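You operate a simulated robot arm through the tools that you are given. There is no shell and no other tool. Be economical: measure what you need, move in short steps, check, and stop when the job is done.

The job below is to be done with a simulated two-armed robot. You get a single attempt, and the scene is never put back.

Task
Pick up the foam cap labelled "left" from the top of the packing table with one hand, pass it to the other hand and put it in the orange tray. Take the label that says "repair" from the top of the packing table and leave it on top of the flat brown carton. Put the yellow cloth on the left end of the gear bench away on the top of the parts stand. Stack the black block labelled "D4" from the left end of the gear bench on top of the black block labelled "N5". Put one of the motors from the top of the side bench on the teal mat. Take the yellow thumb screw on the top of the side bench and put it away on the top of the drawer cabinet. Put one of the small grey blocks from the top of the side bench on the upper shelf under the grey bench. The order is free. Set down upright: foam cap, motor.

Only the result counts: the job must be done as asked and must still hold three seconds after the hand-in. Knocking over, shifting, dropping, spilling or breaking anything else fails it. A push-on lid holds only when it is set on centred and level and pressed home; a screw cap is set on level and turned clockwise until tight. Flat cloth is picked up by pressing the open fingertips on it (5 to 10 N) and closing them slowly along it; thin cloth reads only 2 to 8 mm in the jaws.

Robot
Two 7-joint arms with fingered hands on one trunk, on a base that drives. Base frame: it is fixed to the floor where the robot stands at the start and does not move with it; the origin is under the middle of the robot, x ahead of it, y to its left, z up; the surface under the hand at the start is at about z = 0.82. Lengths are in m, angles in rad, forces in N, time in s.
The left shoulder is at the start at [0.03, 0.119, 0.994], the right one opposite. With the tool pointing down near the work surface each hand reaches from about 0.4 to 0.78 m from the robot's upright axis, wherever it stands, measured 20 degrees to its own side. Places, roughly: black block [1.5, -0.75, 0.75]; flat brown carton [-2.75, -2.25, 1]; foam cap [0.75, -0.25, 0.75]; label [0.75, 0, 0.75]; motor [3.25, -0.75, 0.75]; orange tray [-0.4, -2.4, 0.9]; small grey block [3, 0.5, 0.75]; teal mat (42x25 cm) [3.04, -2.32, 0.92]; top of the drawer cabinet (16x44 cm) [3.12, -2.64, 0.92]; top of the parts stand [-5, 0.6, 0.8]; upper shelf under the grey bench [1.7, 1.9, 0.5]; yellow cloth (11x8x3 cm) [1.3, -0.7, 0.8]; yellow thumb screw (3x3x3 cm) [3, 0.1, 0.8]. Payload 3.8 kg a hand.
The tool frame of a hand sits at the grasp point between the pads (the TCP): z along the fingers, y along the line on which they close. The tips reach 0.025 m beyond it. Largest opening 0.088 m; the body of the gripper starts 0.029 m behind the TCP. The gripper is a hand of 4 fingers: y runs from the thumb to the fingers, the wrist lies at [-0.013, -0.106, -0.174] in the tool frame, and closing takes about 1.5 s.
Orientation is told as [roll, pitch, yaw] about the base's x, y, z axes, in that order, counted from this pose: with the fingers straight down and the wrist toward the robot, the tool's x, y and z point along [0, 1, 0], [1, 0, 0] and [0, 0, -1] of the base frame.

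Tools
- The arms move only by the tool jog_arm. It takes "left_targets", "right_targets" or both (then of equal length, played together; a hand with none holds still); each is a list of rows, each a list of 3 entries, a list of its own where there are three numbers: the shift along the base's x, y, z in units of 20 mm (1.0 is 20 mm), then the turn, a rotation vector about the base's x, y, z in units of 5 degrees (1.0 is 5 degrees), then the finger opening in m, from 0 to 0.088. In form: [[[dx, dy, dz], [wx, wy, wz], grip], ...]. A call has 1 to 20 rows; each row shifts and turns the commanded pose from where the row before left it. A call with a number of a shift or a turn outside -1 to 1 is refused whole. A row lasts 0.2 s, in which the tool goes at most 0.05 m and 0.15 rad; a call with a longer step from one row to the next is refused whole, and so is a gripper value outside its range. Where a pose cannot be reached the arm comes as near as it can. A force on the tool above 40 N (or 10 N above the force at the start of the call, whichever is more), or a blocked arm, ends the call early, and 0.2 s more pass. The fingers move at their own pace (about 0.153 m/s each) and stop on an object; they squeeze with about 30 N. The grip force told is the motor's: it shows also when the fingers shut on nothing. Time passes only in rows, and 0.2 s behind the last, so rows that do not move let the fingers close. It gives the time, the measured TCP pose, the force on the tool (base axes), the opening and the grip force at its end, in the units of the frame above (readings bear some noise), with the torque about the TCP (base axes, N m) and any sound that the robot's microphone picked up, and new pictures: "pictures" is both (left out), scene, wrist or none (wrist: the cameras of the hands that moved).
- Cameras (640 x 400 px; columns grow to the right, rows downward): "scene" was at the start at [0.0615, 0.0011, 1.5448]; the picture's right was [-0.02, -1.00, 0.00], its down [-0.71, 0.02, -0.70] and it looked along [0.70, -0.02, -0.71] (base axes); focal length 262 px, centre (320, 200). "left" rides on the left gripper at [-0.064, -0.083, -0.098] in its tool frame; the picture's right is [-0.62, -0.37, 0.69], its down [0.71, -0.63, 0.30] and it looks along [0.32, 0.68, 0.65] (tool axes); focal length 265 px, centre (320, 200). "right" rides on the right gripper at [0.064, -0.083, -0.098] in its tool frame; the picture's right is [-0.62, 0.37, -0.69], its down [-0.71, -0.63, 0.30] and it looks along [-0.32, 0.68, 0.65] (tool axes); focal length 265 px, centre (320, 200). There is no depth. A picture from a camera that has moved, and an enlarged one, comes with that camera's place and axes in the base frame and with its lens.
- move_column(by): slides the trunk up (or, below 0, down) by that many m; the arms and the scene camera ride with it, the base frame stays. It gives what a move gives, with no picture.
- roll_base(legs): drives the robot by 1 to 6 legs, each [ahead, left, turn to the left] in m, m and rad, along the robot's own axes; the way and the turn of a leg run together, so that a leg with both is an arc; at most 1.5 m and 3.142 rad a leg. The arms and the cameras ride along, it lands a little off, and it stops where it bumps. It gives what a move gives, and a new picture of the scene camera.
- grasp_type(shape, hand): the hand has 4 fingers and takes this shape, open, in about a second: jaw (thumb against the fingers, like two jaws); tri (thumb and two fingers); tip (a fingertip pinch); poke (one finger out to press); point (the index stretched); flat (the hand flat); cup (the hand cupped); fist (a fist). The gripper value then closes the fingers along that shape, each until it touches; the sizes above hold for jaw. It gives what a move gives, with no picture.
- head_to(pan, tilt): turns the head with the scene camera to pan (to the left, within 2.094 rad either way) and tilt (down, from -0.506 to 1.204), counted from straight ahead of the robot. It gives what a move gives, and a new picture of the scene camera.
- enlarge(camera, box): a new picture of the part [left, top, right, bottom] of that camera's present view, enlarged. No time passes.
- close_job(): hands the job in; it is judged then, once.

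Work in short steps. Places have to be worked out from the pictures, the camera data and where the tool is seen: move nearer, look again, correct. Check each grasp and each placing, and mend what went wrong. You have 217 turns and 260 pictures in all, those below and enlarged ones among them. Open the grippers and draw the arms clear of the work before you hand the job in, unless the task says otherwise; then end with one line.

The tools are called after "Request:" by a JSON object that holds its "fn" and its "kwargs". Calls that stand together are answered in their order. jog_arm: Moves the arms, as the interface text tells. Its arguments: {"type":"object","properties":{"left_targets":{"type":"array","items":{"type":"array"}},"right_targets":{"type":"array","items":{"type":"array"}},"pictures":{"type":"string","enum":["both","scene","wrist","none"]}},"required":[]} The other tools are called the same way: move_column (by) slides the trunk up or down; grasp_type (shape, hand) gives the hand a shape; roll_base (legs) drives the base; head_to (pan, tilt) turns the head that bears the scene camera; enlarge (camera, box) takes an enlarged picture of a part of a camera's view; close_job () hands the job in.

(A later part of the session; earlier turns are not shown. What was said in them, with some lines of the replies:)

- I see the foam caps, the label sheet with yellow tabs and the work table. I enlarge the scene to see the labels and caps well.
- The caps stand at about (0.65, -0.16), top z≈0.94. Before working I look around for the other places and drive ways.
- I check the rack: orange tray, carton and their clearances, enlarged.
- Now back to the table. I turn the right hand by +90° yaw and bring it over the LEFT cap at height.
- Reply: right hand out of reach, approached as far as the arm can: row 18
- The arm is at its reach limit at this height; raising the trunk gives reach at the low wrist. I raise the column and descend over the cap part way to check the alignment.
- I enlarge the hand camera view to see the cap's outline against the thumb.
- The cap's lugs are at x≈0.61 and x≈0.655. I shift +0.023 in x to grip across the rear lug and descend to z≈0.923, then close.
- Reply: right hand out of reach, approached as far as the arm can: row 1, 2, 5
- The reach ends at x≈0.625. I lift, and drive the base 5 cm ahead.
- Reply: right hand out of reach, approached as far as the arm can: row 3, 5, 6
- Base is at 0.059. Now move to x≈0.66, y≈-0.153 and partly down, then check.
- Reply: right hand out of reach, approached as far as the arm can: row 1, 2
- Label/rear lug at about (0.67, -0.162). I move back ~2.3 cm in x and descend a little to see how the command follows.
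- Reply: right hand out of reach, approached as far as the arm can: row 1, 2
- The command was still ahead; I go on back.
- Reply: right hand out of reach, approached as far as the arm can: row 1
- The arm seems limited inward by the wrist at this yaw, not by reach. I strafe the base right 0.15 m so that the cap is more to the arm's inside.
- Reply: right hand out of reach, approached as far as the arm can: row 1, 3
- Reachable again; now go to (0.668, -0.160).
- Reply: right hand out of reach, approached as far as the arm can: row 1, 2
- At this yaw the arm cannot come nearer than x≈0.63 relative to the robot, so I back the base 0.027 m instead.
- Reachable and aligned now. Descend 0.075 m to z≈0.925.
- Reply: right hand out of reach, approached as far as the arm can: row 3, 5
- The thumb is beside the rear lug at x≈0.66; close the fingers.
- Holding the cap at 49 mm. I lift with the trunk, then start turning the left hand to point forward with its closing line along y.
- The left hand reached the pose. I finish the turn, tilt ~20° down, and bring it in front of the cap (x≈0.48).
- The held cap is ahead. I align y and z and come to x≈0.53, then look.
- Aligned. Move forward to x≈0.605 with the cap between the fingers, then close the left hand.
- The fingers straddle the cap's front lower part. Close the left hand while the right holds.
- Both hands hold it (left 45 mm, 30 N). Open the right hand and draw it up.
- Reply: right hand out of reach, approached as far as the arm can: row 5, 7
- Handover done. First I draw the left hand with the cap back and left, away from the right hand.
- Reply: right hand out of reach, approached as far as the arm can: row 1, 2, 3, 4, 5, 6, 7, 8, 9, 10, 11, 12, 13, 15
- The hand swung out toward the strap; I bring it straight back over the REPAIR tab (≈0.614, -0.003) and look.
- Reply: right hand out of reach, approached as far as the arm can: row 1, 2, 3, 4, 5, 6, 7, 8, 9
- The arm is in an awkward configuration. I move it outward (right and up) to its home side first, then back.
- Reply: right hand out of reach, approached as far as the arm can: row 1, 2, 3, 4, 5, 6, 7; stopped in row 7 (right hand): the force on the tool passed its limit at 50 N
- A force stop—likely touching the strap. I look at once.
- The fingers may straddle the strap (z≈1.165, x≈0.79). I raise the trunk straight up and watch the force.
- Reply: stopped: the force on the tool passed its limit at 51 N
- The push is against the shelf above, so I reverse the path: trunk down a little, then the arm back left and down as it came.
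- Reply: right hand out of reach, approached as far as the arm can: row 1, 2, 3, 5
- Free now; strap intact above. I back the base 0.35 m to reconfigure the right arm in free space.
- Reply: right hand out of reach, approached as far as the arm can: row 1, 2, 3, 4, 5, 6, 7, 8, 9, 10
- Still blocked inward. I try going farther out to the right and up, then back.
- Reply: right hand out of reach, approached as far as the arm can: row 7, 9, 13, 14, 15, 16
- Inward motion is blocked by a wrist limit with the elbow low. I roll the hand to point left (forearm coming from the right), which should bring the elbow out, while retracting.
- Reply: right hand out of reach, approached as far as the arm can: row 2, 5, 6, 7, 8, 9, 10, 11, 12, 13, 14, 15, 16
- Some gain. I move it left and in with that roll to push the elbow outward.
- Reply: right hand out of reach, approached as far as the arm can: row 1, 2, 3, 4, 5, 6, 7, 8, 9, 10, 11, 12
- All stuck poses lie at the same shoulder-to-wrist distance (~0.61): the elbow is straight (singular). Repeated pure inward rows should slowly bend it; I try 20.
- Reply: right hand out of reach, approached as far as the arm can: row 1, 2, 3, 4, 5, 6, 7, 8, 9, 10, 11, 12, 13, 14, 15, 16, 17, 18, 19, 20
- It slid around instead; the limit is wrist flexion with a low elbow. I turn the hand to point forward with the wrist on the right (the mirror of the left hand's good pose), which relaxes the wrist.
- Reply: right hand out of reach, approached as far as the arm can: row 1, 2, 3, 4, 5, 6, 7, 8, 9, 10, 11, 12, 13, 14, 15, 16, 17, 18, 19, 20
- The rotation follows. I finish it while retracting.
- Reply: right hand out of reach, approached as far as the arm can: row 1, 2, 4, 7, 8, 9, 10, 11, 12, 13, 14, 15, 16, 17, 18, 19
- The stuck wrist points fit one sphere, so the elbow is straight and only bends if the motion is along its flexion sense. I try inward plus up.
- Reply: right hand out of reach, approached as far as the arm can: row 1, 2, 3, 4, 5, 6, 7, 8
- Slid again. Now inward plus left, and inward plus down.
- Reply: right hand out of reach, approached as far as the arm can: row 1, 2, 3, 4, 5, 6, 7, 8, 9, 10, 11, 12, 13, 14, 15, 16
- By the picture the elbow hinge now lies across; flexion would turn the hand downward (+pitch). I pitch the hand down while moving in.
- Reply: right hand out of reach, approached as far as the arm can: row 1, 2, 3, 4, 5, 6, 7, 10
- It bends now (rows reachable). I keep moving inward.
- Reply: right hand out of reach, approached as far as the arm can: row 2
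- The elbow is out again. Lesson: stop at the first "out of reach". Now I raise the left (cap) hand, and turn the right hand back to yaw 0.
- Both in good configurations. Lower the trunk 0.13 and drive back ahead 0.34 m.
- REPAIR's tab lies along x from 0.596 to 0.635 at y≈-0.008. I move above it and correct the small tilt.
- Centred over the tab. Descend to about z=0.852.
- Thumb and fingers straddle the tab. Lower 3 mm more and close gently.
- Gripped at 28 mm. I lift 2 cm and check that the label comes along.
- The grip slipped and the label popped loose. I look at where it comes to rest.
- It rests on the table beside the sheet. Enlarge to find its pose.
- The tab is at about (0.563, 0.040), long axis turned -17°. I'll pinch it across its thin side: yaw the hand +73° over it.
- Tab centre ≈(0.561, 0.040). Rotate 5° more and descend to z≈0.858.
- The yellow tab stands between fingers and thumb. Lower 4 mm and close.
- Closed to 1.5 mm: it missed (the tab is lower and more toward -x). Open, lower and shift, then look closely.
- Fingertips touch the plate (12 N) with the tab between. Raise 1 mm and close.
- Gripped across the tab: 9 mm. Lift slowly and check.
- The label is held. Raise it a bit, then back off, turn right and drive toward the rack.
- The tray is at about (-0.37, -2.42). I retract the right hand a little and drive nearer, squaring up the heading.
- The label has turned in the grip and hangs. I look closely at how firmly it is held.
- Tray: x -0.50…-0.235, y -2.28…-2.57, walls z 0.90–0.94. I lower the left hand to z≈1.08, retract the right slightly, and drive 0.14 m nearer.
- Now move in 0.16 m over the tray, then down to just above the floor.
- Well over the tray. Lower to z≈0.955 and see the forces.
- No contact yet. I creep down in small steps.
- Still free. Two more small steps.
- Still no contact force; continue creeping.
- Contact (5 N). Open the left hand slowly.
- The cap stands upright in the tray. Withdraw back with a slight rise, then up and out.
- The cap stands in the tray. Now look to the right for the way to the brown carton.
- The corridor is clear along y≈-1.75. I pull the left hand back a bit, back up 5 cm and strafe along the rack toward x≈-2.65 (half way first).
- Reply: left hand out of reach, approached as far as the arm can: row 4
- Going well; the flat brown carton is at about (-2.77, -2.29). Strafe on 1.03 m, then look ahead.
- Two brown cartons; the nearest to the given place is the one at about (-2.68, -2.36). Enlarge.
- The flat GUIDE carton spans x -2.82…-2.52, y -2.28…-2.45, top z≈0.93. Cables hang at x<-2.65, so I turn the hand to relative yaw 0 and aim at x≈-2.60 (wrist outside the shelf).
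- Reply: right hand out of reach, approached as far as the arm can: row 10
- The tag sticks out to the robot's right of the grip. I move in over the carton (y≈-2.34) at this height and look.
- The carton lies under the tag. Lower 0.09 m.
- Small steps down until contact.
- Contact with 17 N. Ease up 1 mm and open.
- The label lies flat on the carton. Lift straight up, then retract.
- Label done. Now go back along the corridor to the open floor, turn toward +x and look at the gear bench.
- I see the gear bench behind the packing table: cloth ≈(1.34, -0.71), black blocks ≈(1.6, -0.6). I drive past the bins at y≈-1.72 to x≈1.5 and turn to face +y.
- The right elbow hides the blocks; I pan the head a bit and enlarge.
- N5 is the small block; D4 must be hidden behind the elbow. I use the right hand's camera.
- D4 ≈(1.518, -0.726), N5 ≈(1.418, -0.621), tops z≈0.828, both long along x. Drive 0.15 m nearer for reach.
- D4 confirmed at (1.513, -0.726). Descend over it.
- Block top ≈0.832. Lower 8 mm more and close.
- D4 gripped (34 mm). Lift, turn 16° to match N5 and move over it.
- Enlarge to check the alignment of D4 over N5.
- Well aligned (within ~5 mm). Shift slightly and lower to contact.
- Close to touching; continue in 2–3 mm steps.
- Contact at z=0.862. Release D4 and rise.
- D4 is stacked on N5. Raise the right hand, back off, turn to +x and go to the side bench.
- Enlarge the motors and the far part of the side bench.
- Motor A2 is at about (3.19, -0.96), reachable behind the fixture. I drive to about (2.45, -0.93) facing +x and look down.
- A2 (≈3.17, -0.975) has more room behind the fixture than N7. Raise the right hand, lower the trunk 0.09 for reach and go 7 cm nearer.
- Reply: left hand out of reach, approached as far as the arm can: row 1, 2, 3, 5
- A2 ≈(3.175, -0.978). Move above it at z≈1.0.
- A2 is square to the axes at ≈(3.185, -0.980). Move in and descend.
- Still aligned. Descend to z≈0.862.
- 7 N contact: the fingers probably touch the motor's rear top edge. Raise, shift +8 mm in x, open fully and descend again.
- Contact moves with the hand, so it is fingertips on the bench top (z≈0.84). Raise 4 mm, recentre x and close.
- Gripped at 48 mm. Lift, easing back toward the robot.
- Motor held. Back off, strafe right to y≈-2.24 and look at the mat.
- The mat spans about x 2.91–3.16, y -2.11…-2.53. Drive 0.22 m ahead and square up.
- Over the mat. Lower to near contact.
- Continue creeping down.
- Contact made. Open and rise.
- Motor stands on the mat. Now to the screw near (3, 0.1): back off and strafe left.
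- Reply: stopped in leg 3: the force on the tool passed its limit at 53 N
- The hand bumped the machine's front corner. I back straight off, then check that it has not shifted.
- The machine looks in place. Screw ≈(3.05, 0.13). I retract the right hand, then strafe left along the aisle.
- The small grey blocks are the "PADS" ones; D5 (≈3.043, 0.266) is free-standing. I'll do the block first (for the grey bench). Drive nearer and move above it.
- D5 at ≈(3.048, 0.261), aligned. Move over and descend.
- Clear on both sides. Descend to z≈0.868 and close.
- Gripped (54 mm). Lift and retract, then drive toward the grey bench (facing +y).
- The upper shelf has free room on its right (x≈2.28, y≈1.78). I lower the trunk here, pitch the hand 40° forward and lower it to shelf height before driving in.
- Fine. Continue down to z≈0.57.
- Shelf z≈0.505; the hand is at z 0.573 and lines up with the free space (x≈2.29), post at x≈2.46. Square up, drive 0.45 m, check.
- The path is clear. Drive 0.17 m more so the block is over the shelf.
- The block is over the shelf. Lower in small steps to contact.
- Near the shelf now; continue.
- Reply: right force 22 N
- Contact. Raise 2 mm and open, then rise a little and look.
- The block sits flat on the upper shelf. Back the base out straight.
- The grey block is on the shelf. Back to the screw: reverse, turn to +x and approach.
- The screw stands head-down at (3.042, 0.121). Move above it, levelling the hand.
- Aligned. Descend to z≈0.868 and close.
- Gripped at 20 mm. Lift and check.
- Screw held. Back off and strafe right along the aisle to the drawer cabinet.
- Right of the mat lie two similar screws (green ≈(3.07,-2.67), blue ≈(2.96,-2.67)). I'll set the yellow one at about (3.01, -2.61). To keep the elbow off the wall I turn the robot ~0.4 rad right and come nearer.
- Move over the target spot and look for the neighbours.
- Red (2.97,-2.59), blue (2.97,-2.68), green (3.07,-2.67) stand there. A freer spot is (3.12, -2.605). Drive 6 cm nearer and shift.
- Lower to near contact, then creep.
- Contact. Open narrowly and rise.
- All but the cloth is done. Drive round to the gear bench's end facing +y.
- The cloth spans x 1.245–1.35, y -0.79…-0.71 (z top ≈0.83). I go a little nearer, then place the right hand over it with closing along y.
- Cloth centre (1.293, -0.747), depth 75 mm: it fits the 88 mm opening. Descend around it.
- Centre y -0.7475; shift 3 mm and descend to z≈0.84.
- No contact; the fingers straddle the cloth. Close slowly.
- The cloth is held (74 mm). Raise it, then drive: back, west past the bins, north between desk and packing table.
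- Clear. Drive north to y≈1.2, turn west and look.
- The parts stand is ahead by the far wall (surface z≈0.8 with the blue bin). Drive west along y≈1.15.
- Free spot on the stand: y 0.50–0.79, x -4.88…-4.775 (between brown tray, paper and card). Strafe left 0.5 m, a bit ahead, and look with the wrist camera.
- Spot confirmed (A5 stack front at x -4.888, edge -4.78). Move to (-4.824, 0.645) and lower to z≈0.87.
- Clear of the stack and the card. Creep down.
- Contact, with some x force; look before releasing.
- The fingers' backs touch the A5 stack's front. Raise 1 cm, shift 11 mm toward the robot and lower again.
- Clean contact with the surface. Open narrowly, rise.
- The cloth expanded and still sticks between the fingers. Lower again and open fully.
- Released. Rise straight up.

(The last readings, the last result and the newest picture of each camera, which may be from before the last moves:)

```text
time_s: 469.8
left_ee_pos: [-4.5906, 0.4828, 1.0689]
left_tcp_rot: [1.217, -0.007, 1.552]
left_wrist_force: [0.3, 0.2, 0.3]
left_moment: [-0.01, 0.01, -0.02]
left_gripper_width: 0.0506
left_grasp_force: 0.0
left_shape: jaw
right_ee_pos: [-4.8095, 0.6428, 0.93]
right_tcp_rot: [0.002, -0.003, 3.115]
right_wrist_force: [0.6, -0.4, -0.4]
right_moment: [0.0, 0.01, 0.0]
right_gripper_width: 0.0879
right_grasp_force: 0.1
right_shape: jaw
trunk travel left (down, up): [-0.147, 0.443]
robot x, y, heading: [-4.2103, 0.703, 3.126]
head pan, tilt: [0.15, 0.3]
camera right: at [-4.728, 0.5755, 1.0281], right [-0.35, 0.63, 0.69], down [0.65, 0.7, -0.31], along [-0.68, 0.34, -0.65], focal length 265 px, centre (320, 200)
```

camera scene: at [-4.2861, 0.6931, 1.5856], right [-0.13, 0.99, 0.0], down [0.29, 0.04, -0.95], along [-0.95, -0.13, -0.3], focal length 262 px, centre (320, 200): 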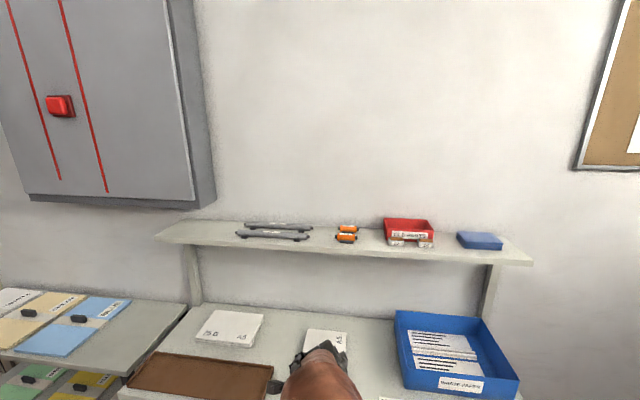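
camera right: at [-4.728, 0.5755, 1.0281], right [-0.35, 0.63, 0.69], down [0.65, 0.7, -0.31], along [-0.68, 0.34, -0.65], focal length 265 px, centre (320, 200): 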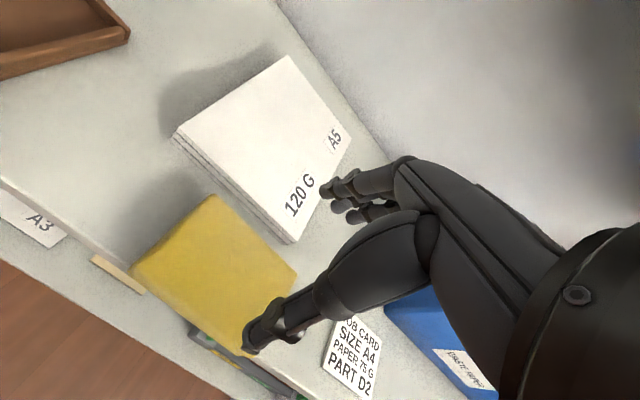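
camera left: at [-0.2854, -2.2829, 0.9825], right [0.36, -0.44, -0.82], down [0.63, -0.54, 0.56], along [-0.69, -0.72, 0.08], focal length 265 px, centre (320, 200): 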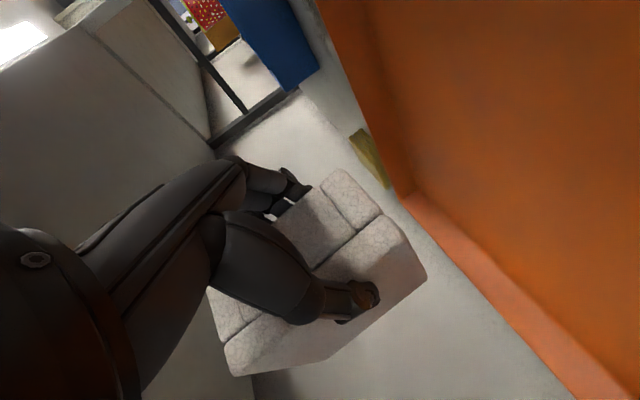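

The cloth lies on the stand; nothing else moved. Draw the arm clear and back off.

Request:
{"fn": "jog_arm", "kwargs": {"right_targets": [[[0.4, 0, 0.9], [0, 0, 0], 0.088], [[0.6, 0, 0.9], [0, 0, 0], 0.088], [[0.8, 0, 0.9], [0, 0, 0], 0.088], [[0.8, 0, 0.5], [0, 0, 0], 0.088], [[0.8, 0, 0], [0, 0, 0], 0.088]], "left_targets": [[[0, 0, 0], [0, 0, 0], 0.088], [[0, 0, 0], [0, 0, 0], 0.088], [[0, 0, 0], [0, 0, 0], 0.088], [[0, 0, 0], [0, 0, 0], 0.088], [[0, 0, 0], [0, 0, 0], 0.088]], "pictures": "none"}}

Request:
{"fn": "roll_base", "kwargs": {"legs": [[-0.35, 0, 0]]}}

Request:
{"fn": "head_to", "kwargs": {"pan": 0.0, "tilt": 0.5}}

```text
time_s: 471.0
left_ee_pos: [-4.5897, 0.4832, 1.0671]
left_tcp_rot: [1.217, -0.006, 1.552]
left_wrist_force: [-0.9, 0.5, 0.0]
left_moment: [-0.02, 0.01, 0.0]
left_gripper_width: 0.0881
left_grasp_force: 0.0
left_shape: jaw
right_ee_pos: [-4.7413, 0.6431, 0.9924]
right_tcp_rot: [0.001, -0.004, 3.114]
right_wrist_force: [-0.3, -0.4, -0.7]
right_moment: [-0.02, -0.02, -0.03]
right_gripper_width: 0.088
right_grasp_force: 0.0
right_shape: jaw
trunk travel left (down, up): [-0.147, 0.443]
robot x, y, heading: [-4.2089, 0.7024, 3.125]
head pan, tilt: [0.15, 0.3]
```

```text
time_s: 473.2
left_ee_pos: [-4.25, 0.474, 1.068]
left_tcp_rot: [1.216, -0.008, 1.565]
left_wrist_force: [-0.5, -0.2, 0.2]
left_moment: [-0.02, 0.01, -0.02]
left_gripper_width: 0.0877
left_grasp_force: 0.0
left_shape: jaw
right_ee_pos: [-4.4018, 0.6343, 0.9933]
right_tcp_rot: [0.0, -0.002, 3.128]
right_wrist_force: [-0.3, 0.0, -0.5]
right_moment: [-0.02, -0.01, 0.02]
right_gripper_width: 0.0876
right_grasp_force: 0.1
right_shape: jaw
trunk travel left (down, up): [-0.147, 0.443]
robot x, y, heading: [-3.872, 0.7015, 3.138]
head pan, tilt: [0.15, 0.3]
camera scene: at [-3.9444, 0.6891, 1.5858], right [-0.15, 0.99, 0.0], down [0.29, 0.04, -0.96], along [-0.95, -0.14, -0.29], focal length 262 px, centre (320, 200)
```

scene: 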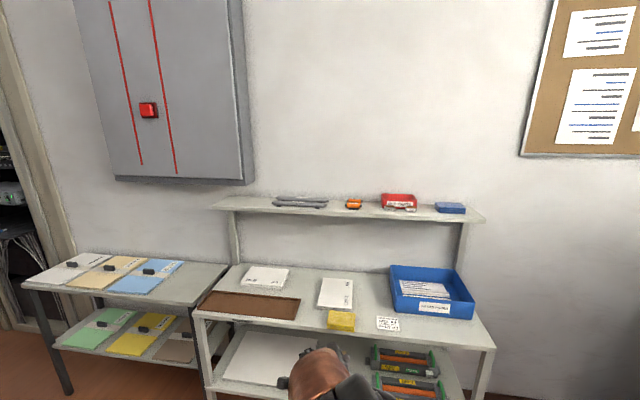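

```text
time_s: 474.0
left_ee_pos: [-4.2518, 0.4745, 1.066]
left_tcp_rot: [1.215, -0.007, 1.566]
left_wrist_force: [0.6, -0.8, -0.4]
left_moment: [0.0, 0.0, -0.03]
left_gripper_width: 0.0879
left_grasp_force: 0.0
left_shape: jaw
right_ee_pos: [-4.4009, 0.6331, 0.9931]
right_tcp_rot: [-0.001, -0.002, 3.127]
right_wrist_force: [0.7, 0.2, 0.1]
right_moment: [0.01, -0.03, -0.02]
right_gripper_width: 0.0881
right_grasp_force: 0.0
right_shape: jaw
trunk travel left (down, up): [-0.147, 0.443]
robot x, y, heading: [-3.8767, 0.6996, 3.14]
head pan, tilt: [0.0, 0.499]
camera scene: at [-3.9446, 0.7029, 1.5673], right [0.0, 1.0, 0.0], down [0.48, 0.0, -0.88], along [-0.88, 0.0, -0.48], focal length 262 px, centre (320, 200)
```

scene: 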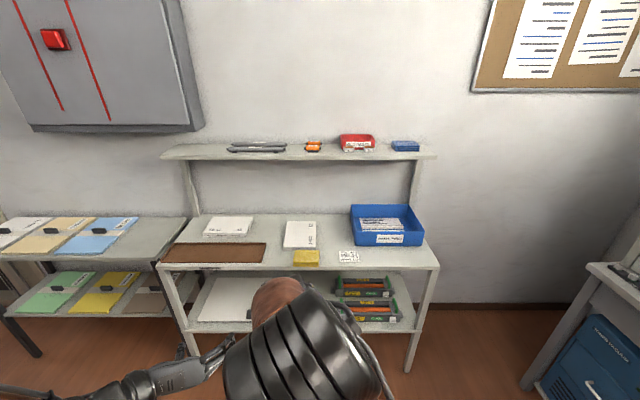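

The cloth rests on the stand's top at its front edge, both grippers are open and the arms are clear of the work. All seven jobs are set, so I hand in.

Request:
{"fn": "close_job", "kwargs": {}}

```text
The job is handed in.
```

I've handed the job in with all seven items placed; the result hasn't come back to me. The right hand bumped the shelf above the packing table and the machine on the side bench, both hard enough to trip the force limit. Nothing looked shifted in the pictures afterwards.
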